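You operate a simulated robot arm through the tools that you are given. There is no shell and no other tool. Be economical: measure what you need, move in short steps, check, and stop when the job is done.

The job below is to be done with a simulated two-armed robot. You get a single attempt, and the scene is never put back.

TASK
Wax the top of the mallet's head and close the jar again.
Fine: hold the jar while its lid turns, load the orange cloth at the jar, lay it back after waxing, then screw the lid home. A coat counts when it lies all over at full strength: go over it till it gets no stronger.

The check looks at the end state, three seconds after you hand in, the way a careful person would. Anything else that was tipped, shoved, dropped, spilled or broken makes it a failure. Lids that push on must go on centred and level and be pressed home; caps that screw on are set level and turned clockwise until they are tight. Flat cloth is picked up by pressing the open fingertips on it (5 to 10 N) and closing them slowly along it; thin cloth reads only 2 to 8 mm in the jaws.

THE ROBOT
Two 6-joint arms with two-finger parallel grippers on one trunk, on a base that drives. Base frame: it is fixed to the floor where the robot stands at the start and does not move with it; the origin is under the middle of the robot, x ahead of it, y to its left, z up. Readings come in cm, rad, newtons and seconds.
The left shoulder is at the start at [6, 18.7, 117.2], the right one opposite. With the tool pointing down near the work surface each hand reaches from about 10 to 60 cm from the robot's upright axis, wherever it stands, measured 20 degrees to its own side. Places, roughly: top of the trestle bench [50, -40, 80]. Payload 1.57 kg a hand.
Tool frame (each hand has its own): the origin (TCP) lies between the finger pads and is the grasp point; the fingertips stand 3 cm ahead of it; z points along the fingers, y is the line along which they close. Largest opening 11 cm; finger width 2.4, thickness 1.2; the body of the gripper, 4.8 by 11.2 cm, starts 7.8 cm behind the TCP.
Orientation is that of the tool frame in the base frame, as [roll, pitch, yaw] about the fixed x, y, z axes, in that order (R = Rz(yaw) Ry(pitch) Rx(roll)). With the fingers straight down and closing along the base's y, the tool's x points along the base's -x, its y along +y and its z along -z.

THE INTERFACE
- The arms move only by the tool drive_tool. It takes "left_increments", "right_increments" or both (then of equal length, played together; a hand with none holds still); each is a list that holds one entry, the list of rows, each a list of 7 numbers: the turn, a rotation vector about the base's x, y, z in units of 4 degrees (1.0 is 4 degrees), then the shift along the base's x, y, z in units of 30 mm (1.0 is 30 mm), then the gripper command, from -1 (shut) to 1 (fully open), values between in proportion. In form: [[[rx, ry, rz, dx, dy, dz, gripper], ...]]. A call has 1 to 8 rows; each row shifts and turns the commanded pose from where the row before left it. A call with a number of a shift or a turn outside -1 to 1 is refused whole. Each row takes 0.2 s and may step no farther than 5 cm and 0.15 rad from the row before; otherwise, or with a gripper value out of range, the whole call is refused. Where a pose cannot be reached the arm comes as near as it can. A force on the tool above 40 N (or 10 N above the force at the start of the call, whichever is more), or a blocked arm, ends the call early, and 0.2 s more pass. The fingers move at their own pace (about 15.3 cm/s each) and stop on an object; they squeeze with about 40 N. The grip force told is the motor's: it shows also when the fingers shut on nothing. Time passes only in rows, and 0.2 s behind the last, so rows that do not move let the fingers close. It gives the time, the measured TCP pose, the force on the tool (base axes), the opening and the grip force at its end, in the units of the frame above (readings bear some noise), with the torque about the TCP (base axes, N m) and any sound that the robot's microphone picked up.
- Cameras (640 x 400 px; columns grow to the right, rows downward): "scene" is now at [0.72, -1.94, 170.01]; the picture's right is [-0.29, -0.96, 0.00], its down [-0.82, 0.25, -0.51] and it looks along [0.49, -0.15, -0.86] (base axes); focal length 274 px, centre (320, 200). "left" rides on the left gripper at [7, -1.6, -14.1] in its tool frame; the picture's right is [0.23, 0.97, 0.00], its down [-0.86, 0.20, -0.48] and it looks along [-0.47, 0.11, 0.88] (tool axes); focal length 222 px, centre (320, 200). "right" rides on the right gripper at [7, 1.6, -14.1] in its tool frame; the picture's right is [-0.23, 0.97, 0.00], its down [-0.86, -0.20, -0.48] and it looks along [-0.47, -0.11, 0.88] (tool axes); focal length 222 px, centre (320, 200). There is no depth. A picture from a camera that has moved, and an enlarged one, comes with that camera's place and axes in the base frame and with its lens.
- snapshot(camera): a new picture of that camera. It takes no simulated time.
- raise_lower(by): slides the trunk up (or, below 0, down) by that many cm; the arms and the scene camera ride with it, the base frame stays. It gives what a move gives, with no picture.
- roll_base(legs): drives the robot by 1 to 6 legs, each [ahead, left, turn to the left] in cm, cm and rad, along the robot's own axes; the way and the turn of a leg run together, so that a leg with both is an arc; at most 150 cm and 3.142 rad a leg. The arms and the cameras ride along, it lands a little off, and it stops where it bumps. It gives what a move gives.
- pan_tilt(pan, tilt): turns the head with the scene camera to pan (to the left, within 1.501 rad either way) and tilt (down, from -0.506 to 1.204), counted from straight ahead of the robot. It gives what a move gives.
- inspect(camera, box): a new picture of the part [left, top, right, bottom] of that camera's present view, enlarged. It takes no simulated time.
- finish_job(): hands the job in; it is judged then, once.

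Go step by step. Nothing tells you exact positions but the pictures and the camera data: compare them with the known pose of the tool, close in by small moves and look again before you grip or let go. The budget is 120 turns and 88 pictures, counting those below and the enlarged ones. Unless the task says otherwise, let go and move clear before handing in, and close with one line.

The tools are called after ">>>" as name(argument=value, ...) on one line, values as JSON. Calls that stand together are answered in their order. drive_tool: Moves the arms, as the interface text tells. Its arguments: {"type":"object","properties":{"left_increments":{"type":"array","items":{"type":"array","items":{"type":"array","items":{"type":"number"}}}},"right_increments":{"type":"array","items":{"type":"array","items":{"type":"array","items":{"type":"number"}}}}},"required":[]} The other tools are called the same way: raise_lower (by) slides the trunk up or down; roll_base (legs) drives the base; pan_tilt (pan, tilt) turns the head that bears the scene camera; snapshot (camera) takes a picture; inspect (camera, box) takes an enlarged picture of a part of a camera's view; finish_job () hands the job in.

At the start:

```text
time_s: 0.0
left_tool_pos: [40.2, -5.92, 119.33]
left_orientation: [-3.14, 0.0, 3.141]
left_force: [-0.4, 0.5, 0.0]
left_wrist_torque: [0.0, 0.02, 0.03]
left_finger_gap: 11.01
left_gripper_force: 0.0
right_tool_pos: [28.15, -37.45, 120.92]
right_orientation: [-3.142, 0.001, -3.139]
right_force: [-0.2, -0.5, 0.1]
right_wrist_torque: [0.01, 0.0, 0.01]
right_finger_gap: 10.99
right_gripper_force: 0.1
trunk travel left (down, up): [-80.0, 19.0]
robot x, y, heading: [-0.25, -0.21, 0.002]
head pan, tilt: [-0.295, 1.03]
```

scene: 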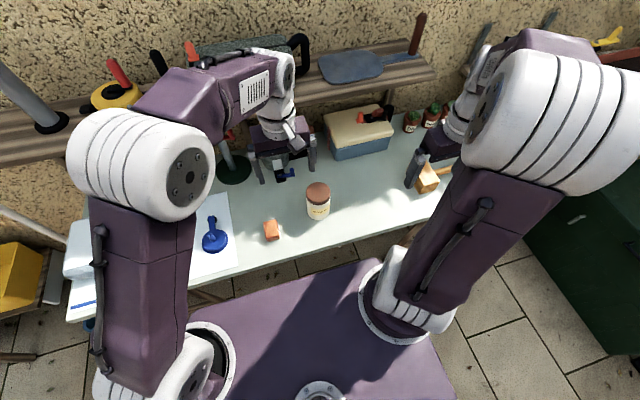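
right: 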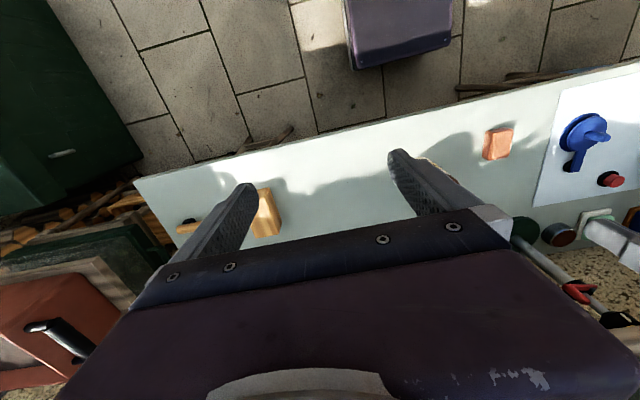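
left: 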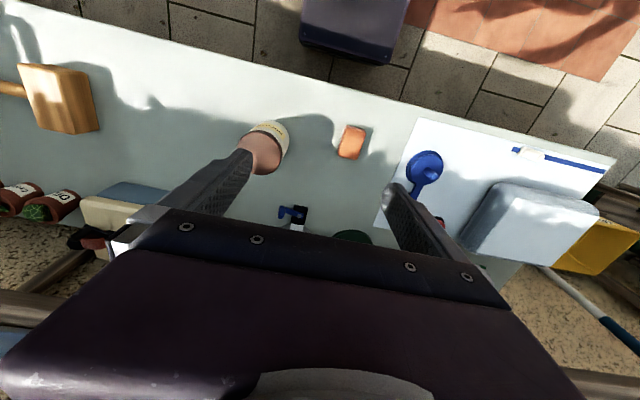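

The jar stands near [49, -16], the orange cloth near [45, 3], and the wooden mallet near [46, -57], all on the bench. I'll look closer before I move.

>>> inspect(camera="scene", box=[240, 150, 360, 260])

>>> inspect(camera="left", box=[220, 80, 400, 200])

>>> inspect(camera="left", box=[0, 40, 140, 160])

>>> inspect(camera="right", box=[160, 160, 310, 260])

```text
3.64 times, centred on (300, 205) of scene
camera zoom: at [0.72, -1.94, 170.01], right [-0.29, -0.96, 0.0], down [-0.82, 0.25, -0.51], along [0.49, -0.15, -0.86], focal length 995 px, centre (393, 182)
```

zoom: 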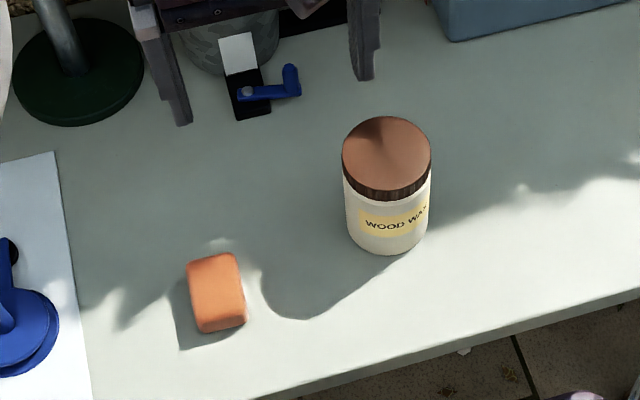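

```text
3.33 times, centred on (310, 140) of left
camera zoom: at [33.27, -7.51, 133.39], right [-0.23, 0.97, 0.0], down [0.86, 0.2, 0.48], along [0.47, 0.11, -0.88], focal length 740 px, centre (353, 400)
```

zoom: 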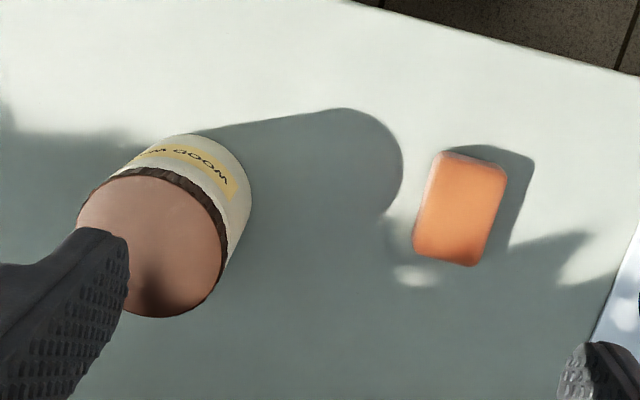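

```text
3.33 times, centred on (70, 100) of left
camera zoom: at [33.27, -7.51, 133.39], right [-0.23, 0.97, 0.0], down [0.86, 0.2, 0.48], along [0.47, 0.11, -0.88], focal length 740 px, centre (1153, 533)
```

zoom: 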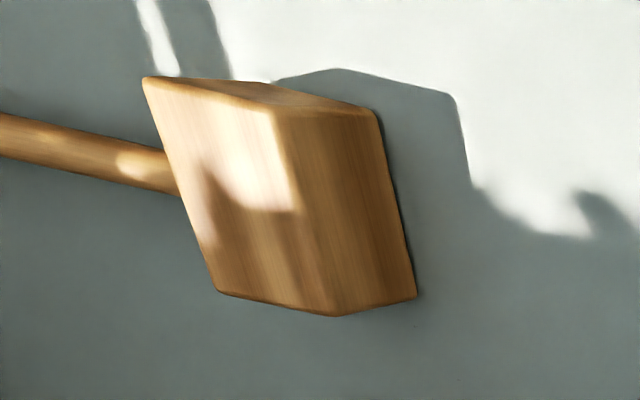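

```text
4.00 times, centred on (235, 210) of right
camera zoom: at [21.17, -35.76, 134.92], right [0.23, 0.97, 0.0], down [0.86, -0.2, 0.48], along [0.47, -0.11, -0.88], focal length 888 px, centre (660, 160)
```

zoom: 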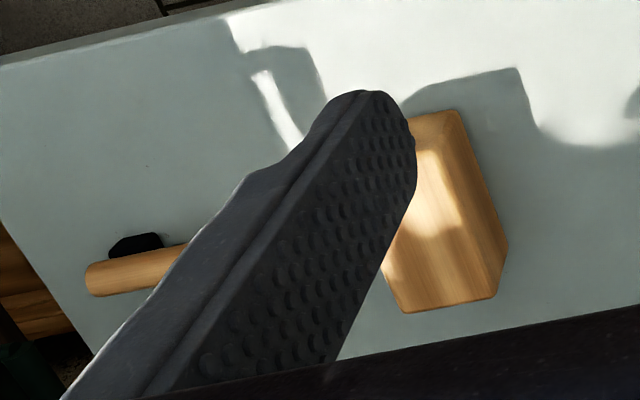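

The jar lid's top is near [48.5, -15.9, 91.4], about 8 cm across. I'll pitch the left hand to come at the jar body from the front, and wind the right wrist back at the same time so it has room to unscrew.

>>> drive_tool(left_increments=[[[0, -1, 0, -0.2, 0.1, -0.3, 1], [0, -1, 0, -0.2, 0.1, -0.3, 1], [0, -1, 0, -0.2, 0.1, -0.3, 1], [0, -1, 0, -0.2, 0.1, -0.3, 1], [0, -1, 0, -0.2, 0.1, -0.3, 1], [0, -1, 0, -0.2, 0, -0.3, 1], [0, -1, 0, -0.2, 0, -0.3, 1], [0, -1, 0, 0, 0, -0.3, 1]]], right_increments=[[[0, 0, -1, 0, 0, 0, 1], [0, 0, -1, 0, 0, 0, 1], [0, 0, -1, 0, 0, 0, 1], [0, 0, -1, 0, 0, 0, 1], [0, 0, -1, 0, 0, 0, 1], [0, 0, -1, 0, 0, 0, 1], [0, 0, -1, 0, 0, 0, 1], [0, 0, -1, 0, 0, 0, 1]]])

>>> drive_tool(left_increments=[[[0, -1, 0, 0, 0, -0.2, 1], [0, -1, 0, 0, 0, -0.2, 1], [0, -1, 0, 0, 0, -0.2, 1], [0, -1, 0, 0, 0, -0.2, 1], [0, -1, 0, 0, 0, -0.2, 1], [0, -1, 0, 0, 0, -0.2, 1], [0, -1, 0, 0, 0, -0.2, 1], [0, 0, -1, 0, 0, 0, 1]]], right_increments=[[[0, 0, -1, 0, 0, 0, 1], [0, 0, -1, 0, 0, 0, 1], [0, 0, -1, 0, 0, 0, 1], [0, 0, -1, 0, 0, 0, 1], [0, 0, -1, 0, 0, 0, 1], [0, 0, -1, 0, 0, 0, 1], [0, 0, -1, 0, 0, 0, 1], [0, 0, -1, 0, 0, 0, 1]]])

>>> drive_tool(left_increments=[[[0, 0, -1, 0, 0, 0, 1], [0, 0, -1, 0, 0, 0, 1], [0, 0, -1, 0, 0, 0, 1], [0, 0, -1, 0, 0, 0, 1], [0, 0, -1, 0, 0, 0, 1], [0, 0, -1, 0, 0, 0, 1], [0, 0, -1, 0, 0, 0, 1], [0, 0, 0, 0, 0, 0, 1]]], right_increments=[[[0, 0, -1, 0, 0, 0, 1], [0, 0, -1, 0, 0, 0, 1], [0, 0, -1, 0, 0, 0, 1], [0, 0, -1, 0, 0, 0, 1], [0, 0, -1, 0, 0, 0, 1], [0, 0, -1, 0, 0, 0, 1], [0, 0, -1, 0, 0, 0, 1], [0, 0, 0, 0, 0, 0, 1]]])

>>> snapshot(camera="scene")

>>> snapshot(camera="left")

```text
time_s: 1.8
left_tool_pos: [35.94, -4.39, 112.09]
left_orientation: [-3.139, 0.56, 3.14]
left_force: [-0.6, 0.0, -0.7]
left_wrist_torque: [-0.02, -0.01, 0.0]
left_finger_gap: 11.01
left_gripper_force: 0.0
right_tool_pos: [28.07, -37.58, 120.84]
right_orientation: [3.142, 0.001, 2.582]
right_force: [0.8, 0.6, -0.3]
right_wrist_torque: [0.01, 0.01, -0.03]
right_finger_gap: 10.97
right_gripper_force: 0.0
trunk travel left (down, up): [-80.0, 19.0]
robot x, y, heading: [-0.18, -0.15, -0.001]
head pan, tilt: [-0.295, 1.03]
```

```text
time_s: 3.6
left_tool_pos: [37.08, -7.01, 110.91]
left_orientation: [3.136, 1.044, 3.066]
left_force: [0.2, -0.1, 0.1]
left_wrist_torque: [0.01, 0.01, -0.05]
left_finger_gap: 11.0
left_gripper_force: 0.0
left hand out of reach, approached as far as the arm can: row 6, 7, 8
right_tool_pos: [28.13, -37.29, 120.95]
right_orientation: [3.141, -0.002, 2.023]
right_force: [-0.3, -0.4, -0.4]
right_wrist_torque: [0.02, 0.0, 0.0]
right_finger_gap: 10.99
right_gripper_force: 0.0
trunk travel left (down, up): [-80.0, 19.0]
robot x, y, heading: [0.16, 0.16, 0.005]
head pan, tilt: [-0.295, 1.03]
```

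```text
time_s: 5.4
left_tool_pos: [37.92, -11.34, 116.32]
left_orientation: [3.128, 1.044, 2.57]
left_force: [0.2, -0.4, 0.2]
left_wrist_torque: [-0.05, -0.03, -0.01]
left_finger_gap: 10.98
left_gripper_force: 0.1
left hand out of reach, approached as far as the arm can: row 1, 2, 3, 4, 5, 6, 7
right_tool_pos: [28.28, -37.52, 120.89]
right_orientation: [-3.141, -0.001, 1.534]
right_force: [0.1, 0.3, 1.0]
right_wrist_torque: [-0.02, 0.0, 0.0]
right_finger_gap: 10.99
right_gripper_force: 0.0
trunk travel left (down, up): [-80.0, 19.0]
robot x, y, heading: [0.19, -0.38, 0.006]
head pan, tilt: [-0.295, 1.03]
```

```text
80 pictures are left
camera scene: at [0.72, -1.96, 170.0], right [-0.29, -0.96, 0.0], down [-0.82, 0.25, -0.51], along [0.49, -0.15, -0.86], focal length 274 px, centre (320, 200)
```

scene: 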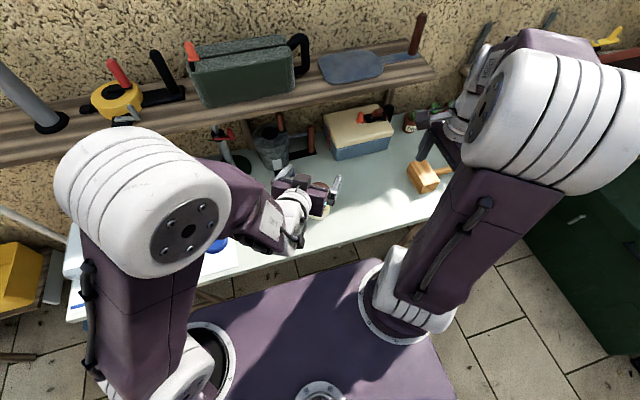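

```text
79 pictures are left
camera left: at [23.77, -4.49, 117.31], right [0.42, 0.89, -0.19], down [0.12, 0.15, 0.98], along [0.9, -0.43, -0.04], focal length 222 px, centre (320, 200)
```

left: 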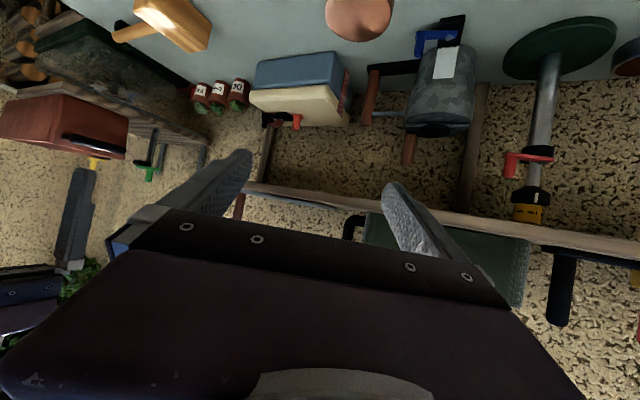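

The fold toward the robot is too tight for the left arm, so I'll swing the approach round to come from the robot's left, where there is more room.

>>> drive_tool(left_increments=[[[0, 0, -1, 0.35, 0.3, 0, 1], [0, 0, -1, 0.35, 0.3, 0, 1], [0, 0, -1, 0.35, 0.3, 0, 1], [0, 0, -1, 0.35, 0.3, 0, 1], [0, 0, -1, 0.35, 0.3, 0, 1], [0, 0, -1, 0.35, 0.3, 0, 1], [0, 0, -1, 0.35, 0.2, 0, 1], [0, 0, -1, 0.35, 0.2, 0, 1]]])

>>> drive_tool(left_increments=[[[0, 0, -1, 0.2, 0, -0.4, 1], [0, 0, -1, 0.2, 0, -0.4, 1], [0, 0, -1, 0, 0, -0.4, 1], [0, 0, 0, 0, 0, 0, 1]]])

>>> snapshot(camera="scene")

>>> snapshot(camera="left")

```text
time_s: 7.2
left_tool_pos: [21.51, -21.26, 120.56]
left_orientation: [3.137, 1.047, 2.037]
left_force: [23.1, 0.4, -3.7]
left_wrist_torque: [-0.14, 1.01, -0.81]
left_finger_gap: 9.11
left_gripper_force: 0.1
left hand out of reach, approached as far as the arm can: row 1, 2, 3, 4, 5, 6, 7, 8
right_tool_pos: [28.15, -37.56, 120.94]
right_orientation: [3.141, 0.001, 1.536]
right_force: [0.2, -0.1, 0.3]
right_wrist_torque: [0.0, -0.01, 0.0]
right_finger_gap: 11.03
right_gripper_force: 0.1
trunk travel left (down, up): [-80.0, 19.0]
robot x, y, heading: [0.07, 0.21, -0.0]
head pan, tilt: [-0.295, 1.03]
```

```text
time_s: 7.5
left_tool_pos: [21.16, -21.34, 120.42]
left_orientation: [-3.13, 1.048, 2.057]
left_force: [22.6, 18.7, 3.0]
left_wrist_torque: [-0.91, 1.47, -2.27]
left_finger_gap: 8.43
left_gripper_force: 0.0
left hand out of reach, approached as far as the arm can: row 1
right_tool_pos: [28.22, -37.5, 120.88]
right_orientation: [-3.141, 0.0, 1.534]
right_force: [-0.5, 0.9, -0.4]
right_wrist_torque: [0.0, -0.03, 0.01]
right_finger_gap: 11.0
right_gripper_force: 0.0
trunk travel left (down, up): [-80.0, 19.0]
robot x, y, heading: [0.09, 0.09, 0.001]
head pan, tilt: [-0.295, 1.03]
stopped in row 1 (left hand): the force on the tool passed its limit at 103 N (the readings are from after the stop); the commanded pose is now the measured one
```

```text
78 pictures are left
camera scene: at [0.74, -1.96, 170.0], right [-0.29, -0.96, 0.0], down [-0.82, 0.25, -0.51], along [0.49, -0.15, -0.86], focal length 274 px, centre (320, 200)
```

scene: 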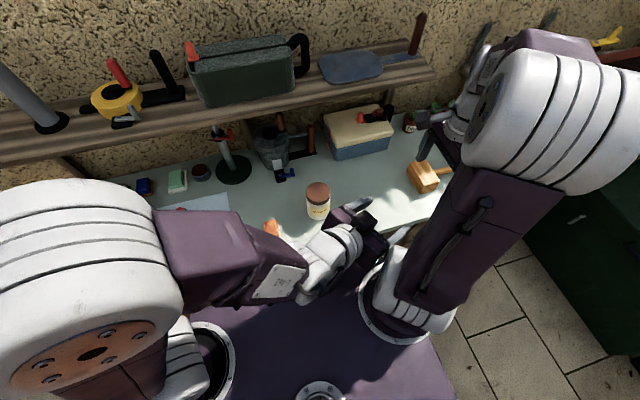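

```text
77 pictures are left
camera left: at [12.65, -8.16, 121.4], right [0.81, 0.54, -0.2], down [0.19, 0.08, 0.98], along [0.55, -0.83, -0.04], focal length 222 px, centre (320, 200)
```

left: 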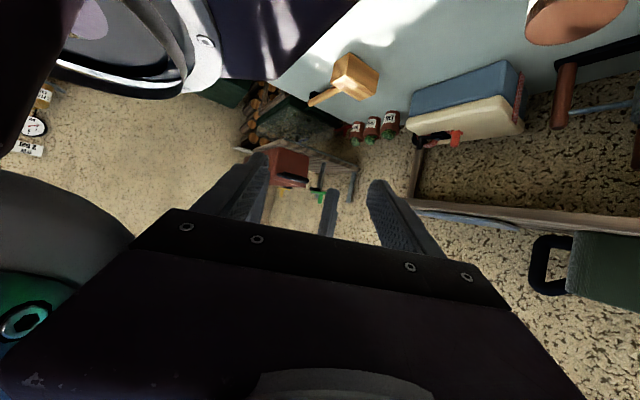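

The left fingers have touched the right arm because of the folded pose. I'll back the left hand out forward and left to where the arm is less folded.

>>> drive_tool(left_increments=[[[0, 0, 0, 0.4, 0.2, 0, 1], [0, 0, 0, 0.6, 0.4, 0, 1], [0, 0, 0, 0.8, 0.6, 0, 1], [0, 0, 0, 0.8, 0.6, 0, 1], [0, 0, 0, 0.8, 0.6, 0, 1], [0, 0, 0, 0.8, 0.6, 0, 1], [0, 0, 0, 0.8, 0.6, 0, 1], [0, 0, 0, 0.8, 0.4, 0, 1]]])

>>> snapshot(camera="scene")

```text
time_s: 9.3
left_tool_pos: [21.31, -20.28, 121.46]
left_orientation: [-3.135, 1.047, 2.048]
left_force: [11.9, 12.6, -4.8]
left_wrist_torque: [-0.76, 0.09, -1.34]
left_finger_gap: 9.59
left_gripper_force: 0.1
left hand out of reach, approached as far as the arm can: row 1, 2, 3, 4, 5, 6, 7, 8
right_tool_pos: [28.16, -37.59, 120.93]
right_orientation: [3.141, -0.001, 1.536]
right_force: [0.5, 0.6, 0.1]
right_wrist_torque: [0.03, 0.01, -0.02]
right_finger_gap: 10.99
right_gripper_force: 0.0
trunk travel left (down, up): [-80.0, 19.0]
robot x, y, heading: [-0.01, -0.17, -0.0]
head pan, tilt: [-0.295, 1.03]
```

```text
76 pictures are left
camera scene: at [0.71, -1.95, 170.01], right [-0.29, -0.96, 0.0], down [-0.82, 0.25, -0.51], along [0.49, -0.15, -0.86], focal length 274 px, centre (320, 200)
```

scene: 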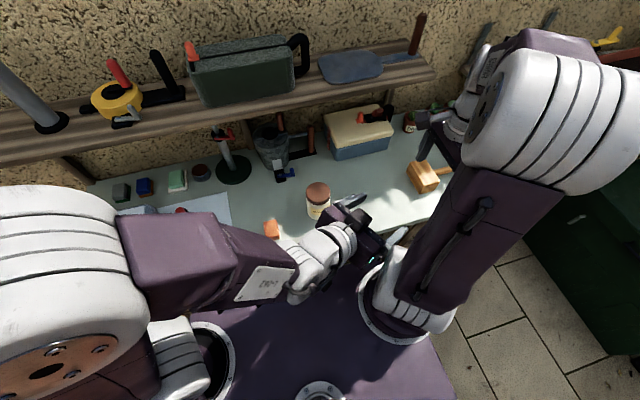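

The IK stays stuck in that pose, so I'll tilt the left hand back toward straight down first. Then I'll re-tilt it farther out and to the left.

>>> drive_tool(left_increments=[[[0.88, 0.46, 0, 0, 0, 0, 1], [0.88, 0.46, 0, 0, 0, 0, 1], [0.88, 0.46, 0, 0, 0, 0, 1], [0.88, 0.46, 0, 0, 0, 0, 1], [0.88, 0.46, 0, 0, 0, 0, 1], [0.88, 0.46, 0, 0, 0, 0, 1], [0.88, 0.46, 0, 0, 0, 0, 1], [0.88, 0.46, 0, 0, 0, 0, 1]]])

>>> drive_tool(left_increments=[[[0.88, 0.46, 0, 0.4, 0.4, 0, 1], [0.88, 0.46, 0, 0.4, 0.4, 0, 1], [0.88, 0.46, 0, 0.4, 0.4, 0, 1], [0.88, 0.46, 0, 0.3, 0.4, 0, 1], [0, 0, -1, 0, 0.4, 0, 1], [0, 0, -1, 0, 0.4, 0, 1], [0, 0, -1, 0, 0.4, 0, 1], [0, 0, -1, 0, 0.4, 0, 1]]])

>>> snapshot(camera="scene")

```text
time_s: 11.1
left_tool_pos: [22.97, -19.65, 121.43]
left_orientation: [3.077, 0.73, 2.045]
left_force: [0.1, -0.1, -0.5]
left_wrist_torque: [0.0, 0.01, -0.01]
left_finger_gap: 11.03
left_gripper_force: 0.0
left hand out of reach, approached as far as the arm can: row 4, 5, 6, 7, 8
right_tool_pos: [28.23, -37.42, 120.82]
right_orientation: [-3.14, 0.002, 1.537]
right_force: [-1.2, 0.8, -0.3]
right_wrist_torque: [0.0, 0.02, 0.03]
right_finger_gap: 10.98
right_gripper_force: 0.0
trunk travel left (down, up): [-80.0, 19.0]
robot x, y, heading: [-0.03, -0.28, 0.002]
head pan, tilt: [-0.295, 1.03]
```

```text
time_s: 12.9
left_tool_pos: [27.32, -10.04, 121.46]
left_orientation: [3.082, 0.457, 1.768]
left_force: [0.4, -0.2, -0.4]
left_wrist_torque: [-0.02, -0.01, -0.01]
left_finger_gap: 10.99
left_gripper_force: 0.1
right_tool_pos: [28.16, -37.44, 120.78]
right_orientation: [3.141, 0.0, 1.537]
right_force: [-0.1, 1.3, -0.5]
right_wrist_torque: [0.02, -0.02, -0.03]
right_finger_gap: 10.98
right_gripper_force: 0.0
trunk travel left (down, up): [-80.0, 19.0]
robot x, y, heading: [-0.08, 0.2, 0.002]
head pan, tilt: [-0.295, 1.03]
```

```text
75 pictures are left
camera scene: at [0.71, -1.87, 170.01], right [-0.29, -0.96, 0.0], down [-0.82, 0.25, -0.51], along [0.49, -0.15, -0.86], focal length 274 px, centre (320, 200)
```

scene: 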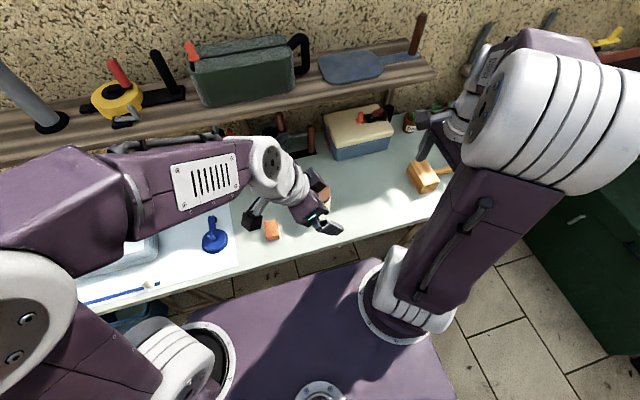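

The left arm is in a good configuration again. I'll re-tilt it and move out toward the jar's left side.

>>> drive_tool(left_increments=[[[0, 0, 0, 0.8, 0.3, 0, 1], [0, 0, 0, 0.8, 0.3, 0, 1], [0, 0, 0, 0.8, 0.3, 0, 1], [0, 0, 0, 0.8, 0.3, 0, 1], [0, 0, 0, 0.8, 0.3, 0, 1], [0, 0, 0, 0.8, 0.3, 0, 1], [0, 0, 0, 0.8, 0.3, 0, 1], [0, 0, 0, 0.5, 0.3, 0, 1]]])

>>> drive_tool(left_increments=[[[-0.98, -0.19, 0, 0, 0, -0.3, 1], [-0.98, -0.19, 0, 0, 0, -0.3, 1], [-0.98, -0.19, 0, 0, 0, -0.3, 1], [-0.98, -0.19, 0, 0, 0, -0.3, 1], [-0.98, -0.19, 0, 0, 0, -0.3, 1], [-0.98, -0.19, 0, 0, 0, -0.3, 1], [-0.98, -0.19, 0, 0, 0, -0.3, 1], [-0.98, -0.19, 0, 0, 0, -0.3, 1]]])

>>> snapshot(camera="scene")

>>> snapshot(camera="left")

```text
time_s: 14.7
left_tool_pos: [45.78, -2.81, 121.25]
left_orientation: [3.081, 0.457, 1.768]
left_force: [-0.1, 0.7, 0.1]
left_wrist_torque: [0.0, 0.01, -0.01]
left_finger_gap: 11.01
left_gripper_force: 0.1
right_tool_pos: [28.22, -37.42, 120.82]
right_orientation: [3.142, 0.001, 1.537]
right_force: [-0.2, -0.5, 0.4]
right_wrist_torque: [0.01, 0.0, 0.0]
right_finger_gap: 11.01
right_gripper_force: 0.1
trunk travel left (down, up): [-80.0, 19.0]
robot x, y, heading: [0.14, 0.17, -0.003]
head pan, tilt: [-0.295, 1.03]
```

```text
time_s: 16.5
left_tool_pos: [45.66, -2.83, 114.13]
left_orientation: [3.087, 1.012, 1.77]
left_force: [-0.7, -0.2, -0.2]
left_wrist_torque: [0.03, 0.02, -0.02]
left_finger_gap: 11.0
left_gripper_force: 0.1
right_tool_pos: [28.21, -37.28, 120.93]
right_orientation: [3.141, 0.001, 1.535]
right_force: [0.1, 0.1, -0.1]
right_wrist_torque: [-0.02, 0.02, 0.03]
right_finger_gap: 11.0
right_gripper_force: 0.1
trunk travel left (down, up): [-80.0, 19.0]
robot x, y, heading: [-0.4, -0.15, -0.004]
head pan, tilt: [-0.295, 1.03]
```

```text
74 pictures are left
camera scene: at [0.81, -1.89, 170.01], right [-0.29, -0.96, 0.0], down [-0.82, 0.25, -0.51], along [0.49, -0.15, -0.86], focal length 274 px, centre (320, 200)
```

scene: 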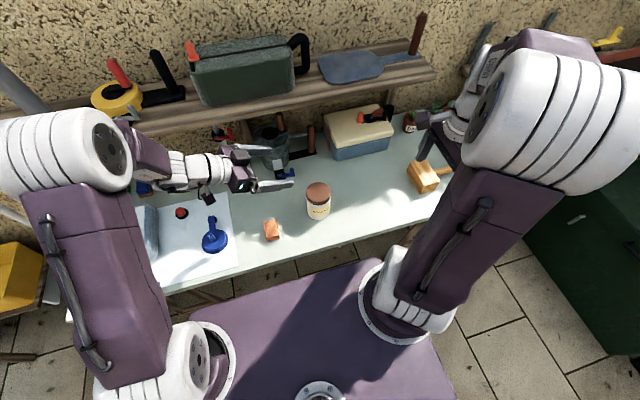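

```text
73 pictures are left
camera left: at [40.25, 11.9, 115.62], right [0.92, 0.36, -0.16], down [0.18, 0.0, 0.98], along [0.35, -0.93, -0.06], focal length 222 px, centre (320, 200)
```

left: 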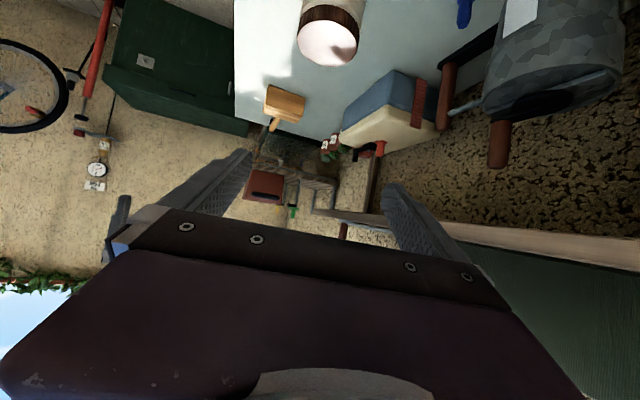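

The left hand now points along [0.22, -0.82, -0.53]. I'll lower it to the pre-grasp standoff and check its alignment with the jar.

>>> drive_tool(left_increments=[[[0, 0, 0, 0, 0, -0.95, 0.95], [0, 0, 0, 0, 0, -0.95, 0.95], [0, 0, 0, 0, 0, -0.95, 0.95], [0, 0, 0, 0, 0, -0.95, 0.95], [0, 0, 0, -0.05, 0, -0.95, 0.95], [0, 0, 0, -0.05, 0, -0.95, 0.95], [0, 0, 0, -0.05, 0, -0.95, 0.95], [0, 0, 0, 0, -0.2, -0.9, 0.95]]])

>>> snapshot(camera="left")

>>> inspect(camera="scene", box=[220, 140, 380, 260])

```text
time_s: 18.3
left_tool_pos: [46.68, -3.73, 91.87]
left_orientation: [3.101, 1.011, 1.779]
left_force: [0.0, -1.0, -0.2]
left_wrist_torque: [0.01, 0.03, 0.0]
left_finger_gap: 10.71
left_gripper_force: 0.1
left hand out of reach, approached as far as the arm can: row 6, 7, 8
right_tool_pos: [28.26, -37.46, 120.92]
right_orientation: [3.141, 0.001, 1.535]
right_force: [-0.4, 0.2, -0.6]
right_wrist_torque: [-0.03, 0.04, -0.01]
right_finger_gap: 11.02
right_gripper_force: 0.0
trunk travel left (down, up): [-80.0, 19.0]
robot x, y, heading: [0.06, 0.12, -0.001]
head pan, tilt: [-0.295, 1.03]
```

```text
72 pictures are left
camera left: at [41.32, 11.09, 93.26], right [0.92, 0.35, -0.17], down [0.18, 0.0, 0.98], along [0.35, -0.94, -0.07], focal length 222 px, centre (320, 200)
```

left: 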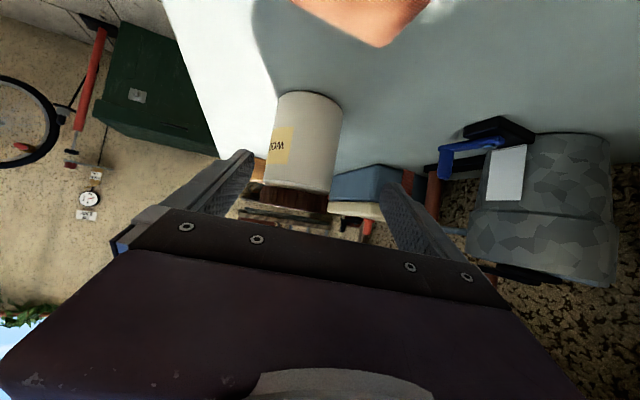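

```text
3.33 times, centred on (300, 200) of scene
camera zoom: at [0.78, -1.96, 170.01], right [-0.29, -0.96, 0.0], down [-0.82, 0.25, -0.51], along [0.49, -0.15, -0.86], focal length 912 px, centre (387, 200)
```

zoom: 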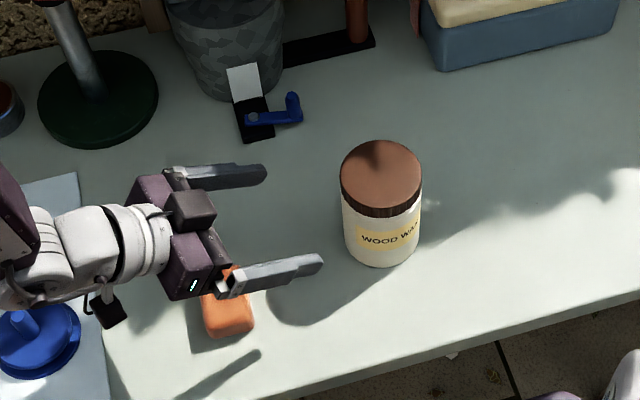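

The fingers line up with the jar, apart from about 1.5 cm in x because the arm is at its limit. I'll raise the hand 8 cm and lower the trunk 10 cm to get more reach.

>>> drive_tool(left_increments=[[[0, 0, 0, 0, 0, 0.9, 0.95], [0, 0, 0, 0, 0, 0.9, 0.95], [0, 0, 0, 0, 0, 0.9, 0.95]]])

>>> raise_lower(by=-10)

>>> drive_tool(left_increments=[[[0, 0, 0, 0, 0, 0, 0.95]]])

```text
time_s: 19.1
left_tool_pos: [46.67, -3.57, 100.32]
left_orientation: [3.089, 1.011, 1.769]
left_force: [0.3, 0.9, 0.1]
left_wrist_torque: [-0.01, 0.02, -0.01]
left_finger_gap: 10.69
left_gripper_force: 0.1
right_tool_pos: [28.15, -37.47, 120.89]
right_orientation: [3.141, 0.0, 1.537]
right_force: [0.0, 0.0, -0.2]
right_wrist_torque: [-0.02, 0.01, 0.02]
right_finger_gap: 10.99
right_gripper_force: 0.1
trunk travel left (down, up): [-80.0, 19.0]
robot x, y, heading: [-0.23, -0.31, -0.004]
head pan, tilt: [-0.295, 1.03]
```

```text
time_s: 20.4
left_tool_pos: [46.73, -3.51, 90.2]
left_orientation: [3.087, 1.012, 1.773]
left_force: [0.5, 0.6, -0.2]
left_wrist_torque: [0.05, 0.0, -0.02]
left_finger_gap: 10.71
left_gripper_force: 0.0
right_tool_pos: [28.22, -37.54, 110.85]
right_orientation: [3.142, 0.001, 1.535]
right_force: [-0.6, 0.6, 0.0]
right_wrist_torque: [-0.01, 0.0, 0.04]
right_finger_gap: 10.99
right_gripper_force: 0.0
trunk travel left (down, up): [-70.0, 29.0]
robot x, y, heading: [0.02, 0.28, -0.001]
head pan, tilt: [-0.295, 1.03]
```

```text
time_s: 20.8
left_tool_pos: [46.79, -3.52, 90.16]
left_orientation: [3.087, 1.013, 1.772]
left_force: [-0.2, -0.3, 0.1]
left_wrist_torque: [0.02, 0.01, -0.02]
left_finger_gap: 10.73
left_gripper_force: 0.1
right_tool_pos: [28.33, -37.41, 110.8]
right_orientation: [3.141, -0.001, 1.537]
right_force: [0.1, 0.4, 0.0]
right_wrist_torque: [0.0, -0.04, 0.0]
right_finger_gap: 10.99
right_gripper_force: 0.0
trunk travel left (down, up): [-70.0, 29.0]
robot x, y, heading: [-0.15, -0.01, -0.003]
head pan, tilt: [-0.295, 1.03]
```

Reach is fine now. I'll correct the line and slide in partway, so the fingers straddle the jar.

>>> drive_tool(left_increments=[[[0, 0, 0, -0.52, 0, 0.4, 0.95], [0, 0, 0, 0.133, -0.491, -0.317, 0.95], [0, 0, 0, 0.133, -0.491, -0.317, 0.95], [0, 0, 0, 0.133, -0.491, -0.317, 0.95], [0, 0, 0, 0, 0, 0, 0.95]]])

>>> inspect(camera="scene", box=[220, 120, 380, 240])

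>>> snapshot(camera="left")

```text
time_s: 22.0
left_tool_pos: [46.53, -8.17, 88.52]
left_orientation: [3.087, 1.013, 1.772]
left_force: [0.0, -0.5, 0.6]
left_wrist_torque: [0.01, -0.02, -0.03]
left_finger_gap: 10.73
left_gripper_force: 0.1
right_tool_pos: [28.18, -37.47, 110.9]
right_orientation: [-3.141, -0.002, 1.537]
right_force: [-0.3, -0.7, -0.6]
right_wrist_torque: [0.02, -0.01, -0.02]
right_finger_gap: 10.98
right_gripper_force: 0.0
trunk travel left (down, up): [-70.0, 29.0]
robot x, y, heading: [-0.15, -0.12, 0.001]
head pan, tilt: [-0.295, 1.03]
```

```text
3.33 times, centred on (300, 180) of scene
camera zoom: at [0.74, -1.92, 160.01], right [-0.29, -0.96, 0.0], down [-0.82, 0.25, -0.51], along [0.49, -0.15, -0.86], focal length 912 px, centre (387, 267)
```

zoom: 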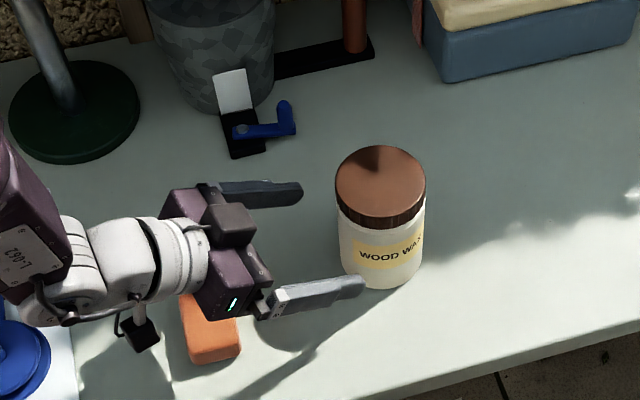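

```text
69 pictures are left
camera left: at [41.15, 6.67, 89.91], right [0.92, 0.36, -0.17], down [0.18, 0.0, 0.98], along [0.35, -0.93, -0.07], focal length 222 px, centre (320, 200)
```

left: 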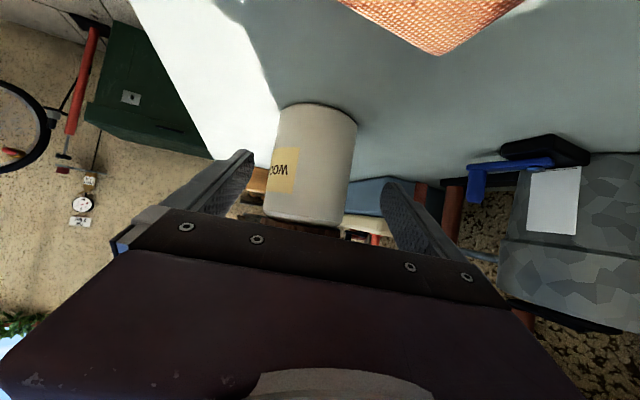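

Alignment looks good: the jar is centred between the fingertips. I'll advance the rest of the way and narrow the gap gently.

>>> drive_tool(left_increments=[[[0, 0, 0, 0.128, -0.508, -0.33, 0.95], [0, 0, 0, 0.128, -0.508, -0.33, 0.95], [0, 0, 0, 0.128, -0.508, -0.33, 0.95], [0, 0, 0, 0.128, -0.508, -0.33, 0.95], [0, 0, 0, 0, 0, 0, 0.7]]])

>>> inspect(camera="scene", box=[260, 120, 380, 210])

>>> snapshot(camera="left")

```text
time_s: 23.2
left_tool_pos: [48.05, -13.98, 84.68]
left_orientation: [3.087, 1.013, 1.771]
left_force: [-0.2, -0.3, -0.7]
left_wrist_torque: [0.01, -0.02, -0.02]
left_finger_gap: 9.39
left_gripper_force: 0.1
right_tool_pos: [28.22, -37.55, 110.99]
right_orientation: [-3.14, 0.0, 1.535]
right_force: [0.2, 0.1, -0.2]
right_wrist_torque: [-0.01, -0.01, 0.02]
right_finger_gap: 10.99
right_gripper_force: 0.2
trunk travel left (down, up): [-70.0, 29.0]
robot x, y, heading: [0.35, -0.09, -0.001]
head pan, tilt: [-0.295, 1.03]
```

```text
4.44 times, centred on (320, 165) of scene
camera zoom: at [0.7, -1.92, 160.01], right [-0.29, -0.96, 0.0], down [-0.82, 0.25, -0.51], along [0.49, -0.15, -0.86], focal length 1216 px, centre (320, 356)
```

zoom: 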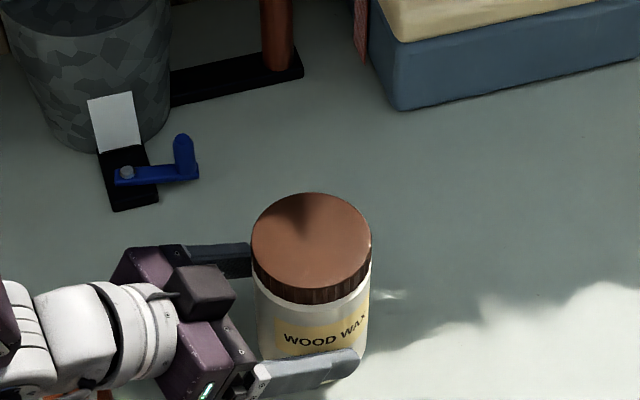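

```text
67 pictures are left
camera left: at [42.67, 0.74, 86.04], right [0.92, 0.36, -0.16], down [0.18, 0.0, 0.98], along [0.35, -0.93, -0.07], focal length 222 px, centre (320, 200)
```

left: 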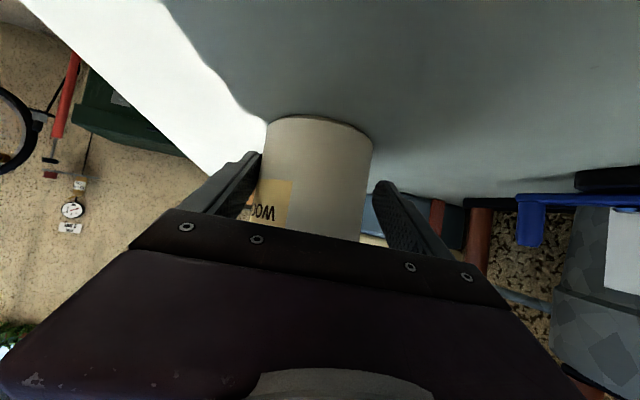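

The near finger is slightly closer to the jar, so I'll shift about 4 mm to centre and then close.

>>> drive_tool(left_increments=[[[0, 0, 0, -0.13, -0.03, 0, 0.7], [0, 0, 0, 0, 0, 0, 0.6], [0, 0, 0, 0, 0, 0, 0.5], [0, 0, 0, 0, 0, 0, 0.4], [0, 0, 0, 0, 0, 0, 0.2], [0, 0, 0, 0, 0, 0, -1], [0, 0, 0, 0, 0, 0, -1]]])

>>> inspect(camera="scene", box=[260, 120, 380, 210])

```text
time_s: 24.8
left_tool_pos: [47.61, -14.12, 84.57]
left_orientation: [3.087, 1.012, 1.771]
left_force: [0.1, -0.6, 0.7]
left_wrist_torque: [-0.07, 0.2, -0.01]
left_finger_gap: 8.24
left_gripper_force: 39.8
right_tool_pos: [28.15, -37.46, 110.91]
right_orientation: [3.142, 0.001, 1.537]
right_force: [0.9, 0.9, -0.5]
right_wrist_torque: [-0.02, -0.01, -0.03]
right_finger_gap: 10.98
right_gripper_force: 0.0
trunk travel left (down, up): [-70.0, 29.0]
robot x, y, heading: [0.01, -0.41, 0.001]
head pan, tilt: [-0.295, 1.03]
```

```text
4.44 times, centred on (320, 165) of scene
camera zoom: at [0.69, -1.95, 160.01], right [-0.29, -0.96, 0.0], down [-0.82, 0.25, -0.51], along [0.49, -0.15, -0.86], focal length 1216 px, centre (320, 356)
```

zoom: 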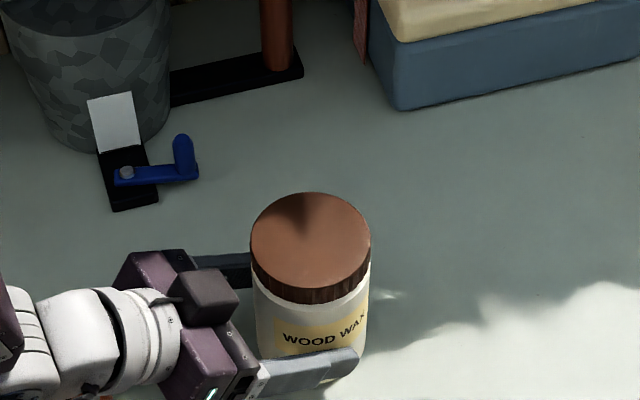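

The jar is held (8.24 cm across). Next I'll bring the right hand over the lid, fingers along x.

>>> drive_tool(right_increments=[[[0, 0, 0, 0.83, 0.9, 0, 1], [0, 0, 0, 0.83, 0.9, 0, 1], [0, 0, 0, 0.83, 0.9, 0, 1], [0, 0, 0, 0.83, 0.9, 0, 1], [0, 0, 0, 0.83, 0.9, 0, 1], [0, 0, 0, 0.83, 0.9, 0, 1], [0, 0, 0, 0.83, 0.9, -0.5, 1], [0, 0, 0, 0.83, 0.9, -0.5, 1]]], left_increments=[[[0, 0, 0, 0, 0, 0, -1], [0, 0, 0, 0, 0, 0, -1], [0, 0, 0, 0, 0, 0, -1], [0, 0, 0, 0, 0, 0, -1], [0, 0, 0, 0, 0, 0, -1], [0, 0, 0, 0, 0, 0, -1], [0, 0, 0, 0, 0, 0, -1], [0, 0, 0, 0, 0, 0, -1]]])

>>> snapshot(camera="right")

>>> snapshot(camera="scene")

```text
time_s: 26.6
left_tool_pos: [47.62, -14.15, 84.67]
left_orientation: [3.091, 1.014, 1.772]
left_force: [-0.8, 0.0, 2.8]
left_wrist_torque: [-0.09, 0.23, 0.03]
left_finger_gap: 8.22
left_gripper_force: 39.8
right_tool_pos: [48.25, -15.84, 107.92]
right_orientation: [-3.141, 0.0, 1.534]
right_force: [-0.2, -0.2, 0.4]
right_wrist_torque: [-0.05, 0.04, 0.0]
right_finger_gap: 11.0
right_gripper_force: 0.0
trunk travel left (down, up): [-70.0, 29.0]
robot x, y, heading: [0.26, -0.04, -0.003]
head pan, tilt: [-0.295, 1.03]
```

```text
65 pictures are left
camera right: at [50.09, -8.83, 121.94], right [0.97, -0.26, 0.0], down [-0.23, -0.85, 0.48], along [-0.13, -0.46, -0.88], focal length 222 px, centre (320, 200)
```

right: 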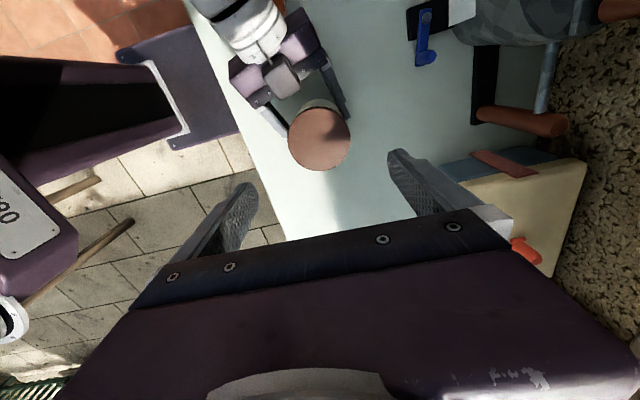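

```text
64 pictures are left
camera scene: at [0.78, -1.85, 160.01], right [-0.29, -0.96, 0.0], down [-0.82, 0.25, -0.51], along [0.49, -0.15, -0.86], focal length 274 px, centre (320, 200)
```

scene: 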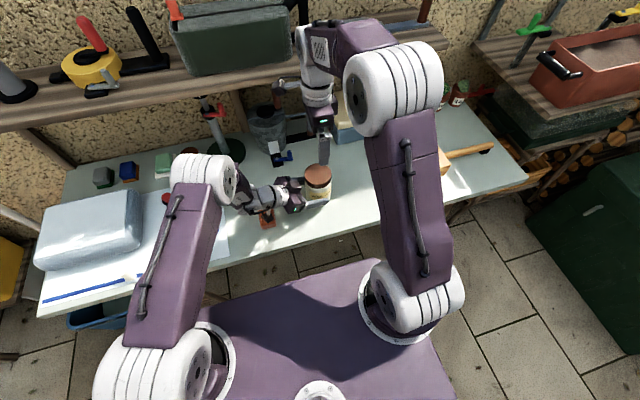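

The lid centre works out at about [48.1, -15.6] with its top near 92.3. I'll come down until the tips are just at the lid and check.

>>> drive_tool(right_increments=[[[0, 0, 0, -0.04, 0.07, -0.7, 1], [0, 0, 0, 0, 0, -0.8, 1], [0, 0, 0, 0, 0, -0.8, 1], [0, 0, 0, 0, 0, -0.8, 1], [0, 0, 0, 0, 0, -0.7, 1], [0, 0, 0, 0, 0, -0.5, 1], [0, 0, 0, 0, 0, 0, 1]]])

>>> snapshot(camera="right")

>>> inspect(camera="scene", box=[260, 120, 380, 210])

```text
time_s: 28.2
left_tool_pos: [47.63, -14.14, 84.57]
left_orientation: [3.087, 1.012, 1.772]
left_force: [0.8, -1.0, 3.5]
left_wrist_torque: [-0.15, 0.24, -0.01]
left_finger_gap: 8.22
left_gripper_force: 40.2
right_tool_pos: [48.06, -15.65, 94.79]
right_orientation: [-3.141, 0.001, 1.535]
right_force: [0.2, -0.1, -0.1]
right_wrist_torque: [0.02, -0.01, 0.0]
right_finger_gap: 11.01
right_gripper_force: 0.0
trunk travel left (down, up): [-70.0, 29.0]
robot x, y, heading: [-0.07, 0.13, 0.001]
head pan, tilt: [-0.295, 1.03]
```

```text
63 pictures are left
camera right: at [49.88, -8.67, 108.89], right [0.97, -0.26, 0.0], down [-0.23, -0.85, 0.48], along [-0.12, -0.46, -0.88], focal length 222 px, centre (320, 200)
```

right: 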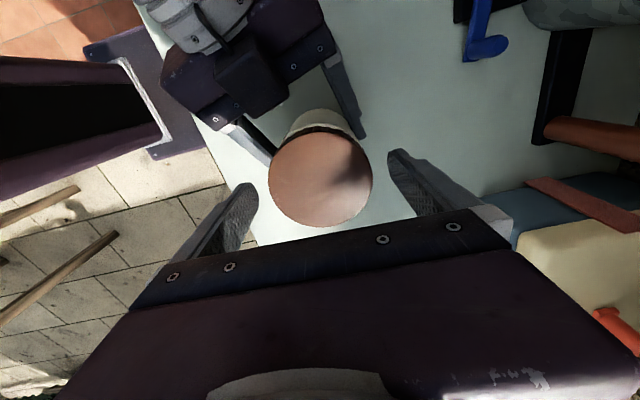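

```text
4.44 times, centred on (320, 165) of scene
camera zoom: at [0.68, -1.93, 160.01], right [-0.29, -0.96, 0.0], down [-0.82, 0.25, -0.51], along [0.49, -0.15, -0.86], focal length 1216 px, centre (320, 356)
```

zoom: 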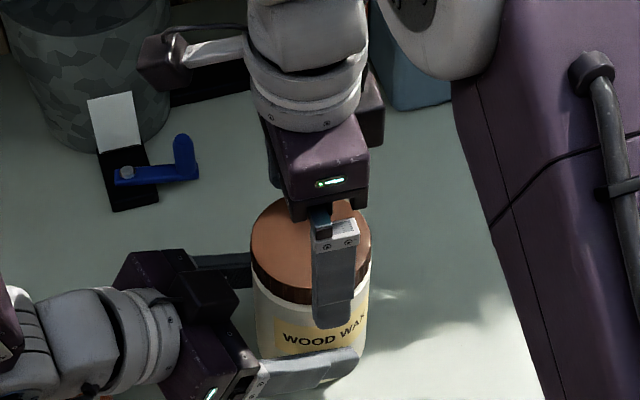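

Centred within a few millimetres. I'll drop the last 2 cm and close on the lid rim.

>>> drive_tool(right_increments=[[[0, 0, 0, 0.02, -0.02, -0.33, 1], [0, 0, 0, 0, 0, -0.33, 1], [0, 0, 0, 0, 0, 0, 0.75], [0, 0, 0, 0, 0, 0, 0.6], [0, 0, 0, 0, 0, 0, 0.5], [0, 0, 0, 0, 0, 0, 0.3], [0, 0, 0, 0, 0, 0, -1], [0, 0, 0, 0, 0, 0, -1]]])

>>> inspect(camera="scene", box=[280, 140, 360, 200])

```text
time_s: 30.0
left_tool_pos: [47.59, -14.08, 84.62]
left_orientation: [3.089, 1.013, 1.773]
left_force: [5.5, -2.6, 3.3]
left_wrist_torque: [-0.21, 0.99, 0.07]
left_finger_gap: 8.21
left_gripper_force: 40.5
right_tool_pos: [48.05, -15.7, 92.86]
right_orientation: [-3.139, 0.0, 1.535]
right_force: [-6.3, 1.6, 0.5]
right_wrist_torque: [0.2, -0.17, -0.05]
right_finger_gap: 8.3
right_gripper_force: 39.9
trunk travel left (down, up): [-70.0, 29.0]
robot x, y, heading: [-0.13, -0.3, 0.001]
head pan, tilt: [-0.295, 1.03]
```

```text
6.67 times, centred on (320, 170) of scene
camera zoom: at [0.66, -1.93, 160.0], right [-0.29, -0.96, 0.0], down [-0.82, 0.25, -0.52], along [0.49, -0.15, -0.86], focal length 1824 px, centre (320, 400)
```

zoom: 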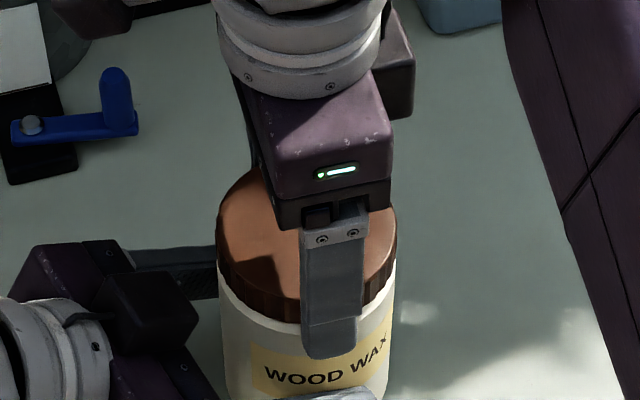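

The grip is on the lid (8.3 cm). I'll turn it counter-clockwise with the left holding, and watch the torques.

>>> drive_tool(right_increments=[[[0, 0, 1, 0, 0, 0, -1], [0, 0, 1, 0, 0, 0, -1], [0, 0, 1, 0, 0, 0, -1], [0, 0, 1, 0, 0, 0, -1], [0, 0, 1, 0, 0, 0, -1], [0, 0, 1, 0, 0, 0, -1], [0, 0, 1, 0, 0, 0, -1], [0, 0, 1, 0, 0, 0, -1]]])

>>> inspect(camera="scene", box=[280, 140, 360, 200])

```text
time_s: 31.8
left_tool_pos: [47.62, -14.12, 84.63]
left_orientation: [3.088, 1.012, 1.773]
left_force: [13.3, 3.0, 0.8]
left_wrist_torque: [-0.29, 1.09, 1.77]
left_finger_gap: 8.3
left_gripper_force: 39.7
right_tool_pos: [47.95, -15.73, 93.06]
right_orientation: [-3.137, -0.001, 2.093]
right_force: [-14.2, -2.0, 0.4]
right_wrist_torque: [0.04, 0.18, -1.56]
right_finger_gap: 8.33
right_gripper_force: 39.8
trunk travel left (down, up): [-70.0, 29.0]
robot x, y, heading: [-0.04, -0.14, 0.001]
head pan, tilt: [-0.295, 1.03]
```

```text
6.67 times, centred on (320, 170) of scene
camera zoom: at [0.73, -1.93, 160.0], right [-0.29, -0.96, 0.0], down [-0.82, 0.25, -0.51], along [0.49, -0.15, -0.86], focal length 1824 px, centre (320, 400)
```

zoom: 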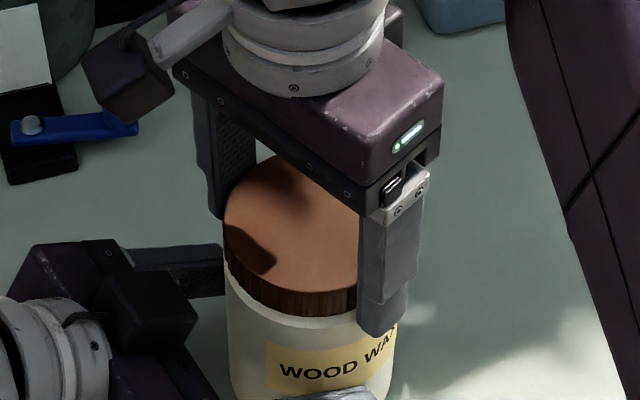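

>>> drive_tool(right_increments=[[[0, 0, 1, 0, 0, 0, -1], [0, 0, 1, 0, 0, 0, -1], [0, 0, 1, 0, 0, 0, -1], [0, 0, 1, 0, 0, 0, -1], [0, 0, 1, 0, 0, 0, -1], [0, 0, 1, 0, 0, 0, -1], [0, 0, 1, 0, 0, 0, -1], [0, 0, 1, 0, 0, 0, -1]]])

>>> inspect(camera="scene", box=[280, 140, 360, 200])

```text
time_s: 33.6
left_tool_pos: [47.71, -14.04, 84.63]
left_orientation: [3.085, 1.012, 1.778]
left_force: [26.1, 19.5, -3.0]
left_wrist_torque: [-0.62, 0.91, 1.62]
left_finger_gap: 8.32
left_gripper_force: 39.6
right_tool_pos: [47.81, -15.59, 93.23]
right_orientation: [-3.139, -0.005, 2.652]
right_force: [-24.3, -23.4, 20.7]
right_wrist_torque: [-1.18, 0.36, -1.4]
right_finger_gap: 8.24
right_gripper_force: 39.6
trunk travel left (down, up): [-70.0, 29.0]
robot x, y, heading: [0.21, -0.22, 0.002]
head pan, tilt: [-0.295, 1.03]
```

```text
6.67 times, centred on (320, 170) of scene
camera zoom: at [0.55, -2.0, 160.02], right [-0.29, -0.96, 0.0], down [-0.82, 0.25, -0.52], along [0.49, -0.15, -0.86], focal length 1824 px, centre (320, 400)
```

zoom: 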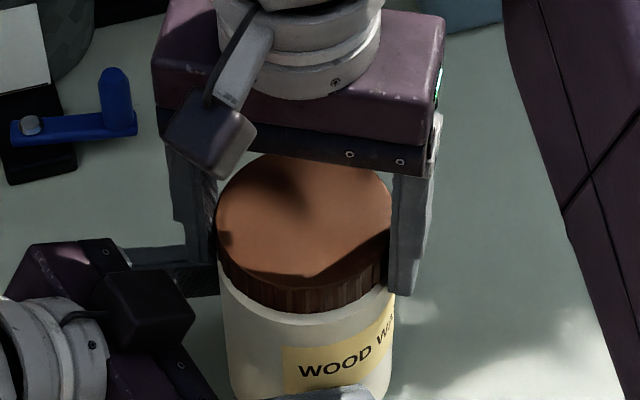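

The lid is rising, but the jar is slipping a little in the left hand and side forces are building. I'll let go with the right, look, and regrip higher and centred.

>>> drive_tool(right_increments=[[[0, 0, 0, 0, 0, 0, 0.8], [0, 0, 0, 0, 0, 0, 1], [0, 0, 0, 0, 0, 0.3, 1], [0, 0, 0, 0, 0, 0, 1]]])

>>> snapshot(camera="right")

>>> inspect(camera="scene", box=[280, 140, 360, 200])

```text
time_s: 34.6
left_tool_pos: [47.49, -14.03, 84.7]
left_orientation: [3.089, 1.012, 1.771]
left_force: [-1.3, -1.3, 1.2]
left_wrist_torque: [0.12, 0.13, 0.06]
left_finger_gap: 8.25
left_gripper_force: 40.6
right_tool_pos: [48.02, -15.66, 94.03]
right_orientation: [3.141, -0.001, 2.652]
right_force: [-0.1, 0.0, -0.1]
right_wrist_torque: [0.01, 0.03, 0.01]
right_finger_gap: 11.01
right_gripper_force: 0.0
trunk travel left (down, up): [-70.0, 29.0]
robot x, y, heading: [-0.21, -0.04, 0.005]
head pan, tilt: [-0.295, 1.03]
```

```text
58 pictures are left
camera right: at [42.64, -10.83, 108.0], right [0.66, 0.75, 0.0], down [0.66, -0.58, 0.48], along [0.36, -0.31, -0.88], focal length 222 px, centre (320, 200)
```

right: 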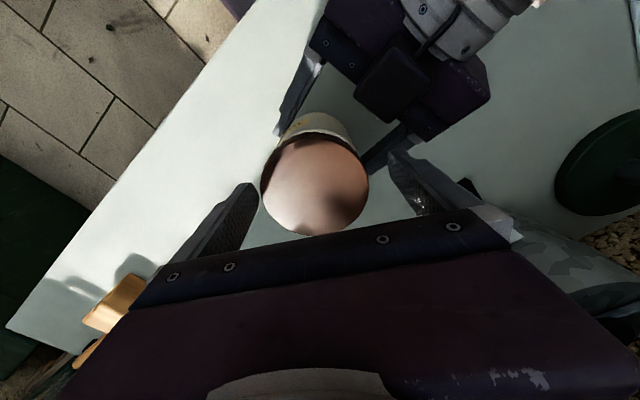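

```text
6.67 times, centred on (320, 170) of scene
camera zoom: at [0.67, -1.96, 160.0], right [-0.29, -0.96, 0.0], down [-0.82, 0.25, -0.51], along [0.49, -0.15, -0.86], focal length 1824 px, centre (320, 400)
```

zoom: 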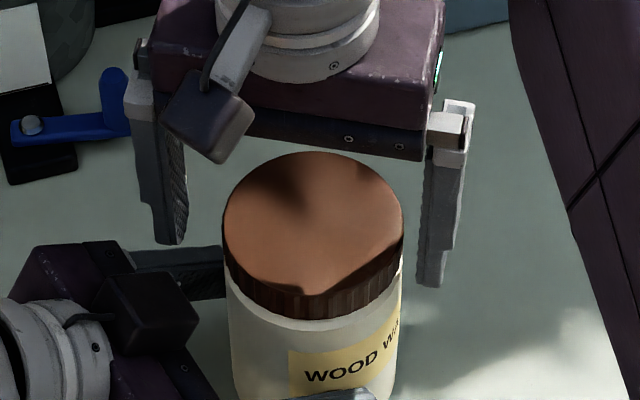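

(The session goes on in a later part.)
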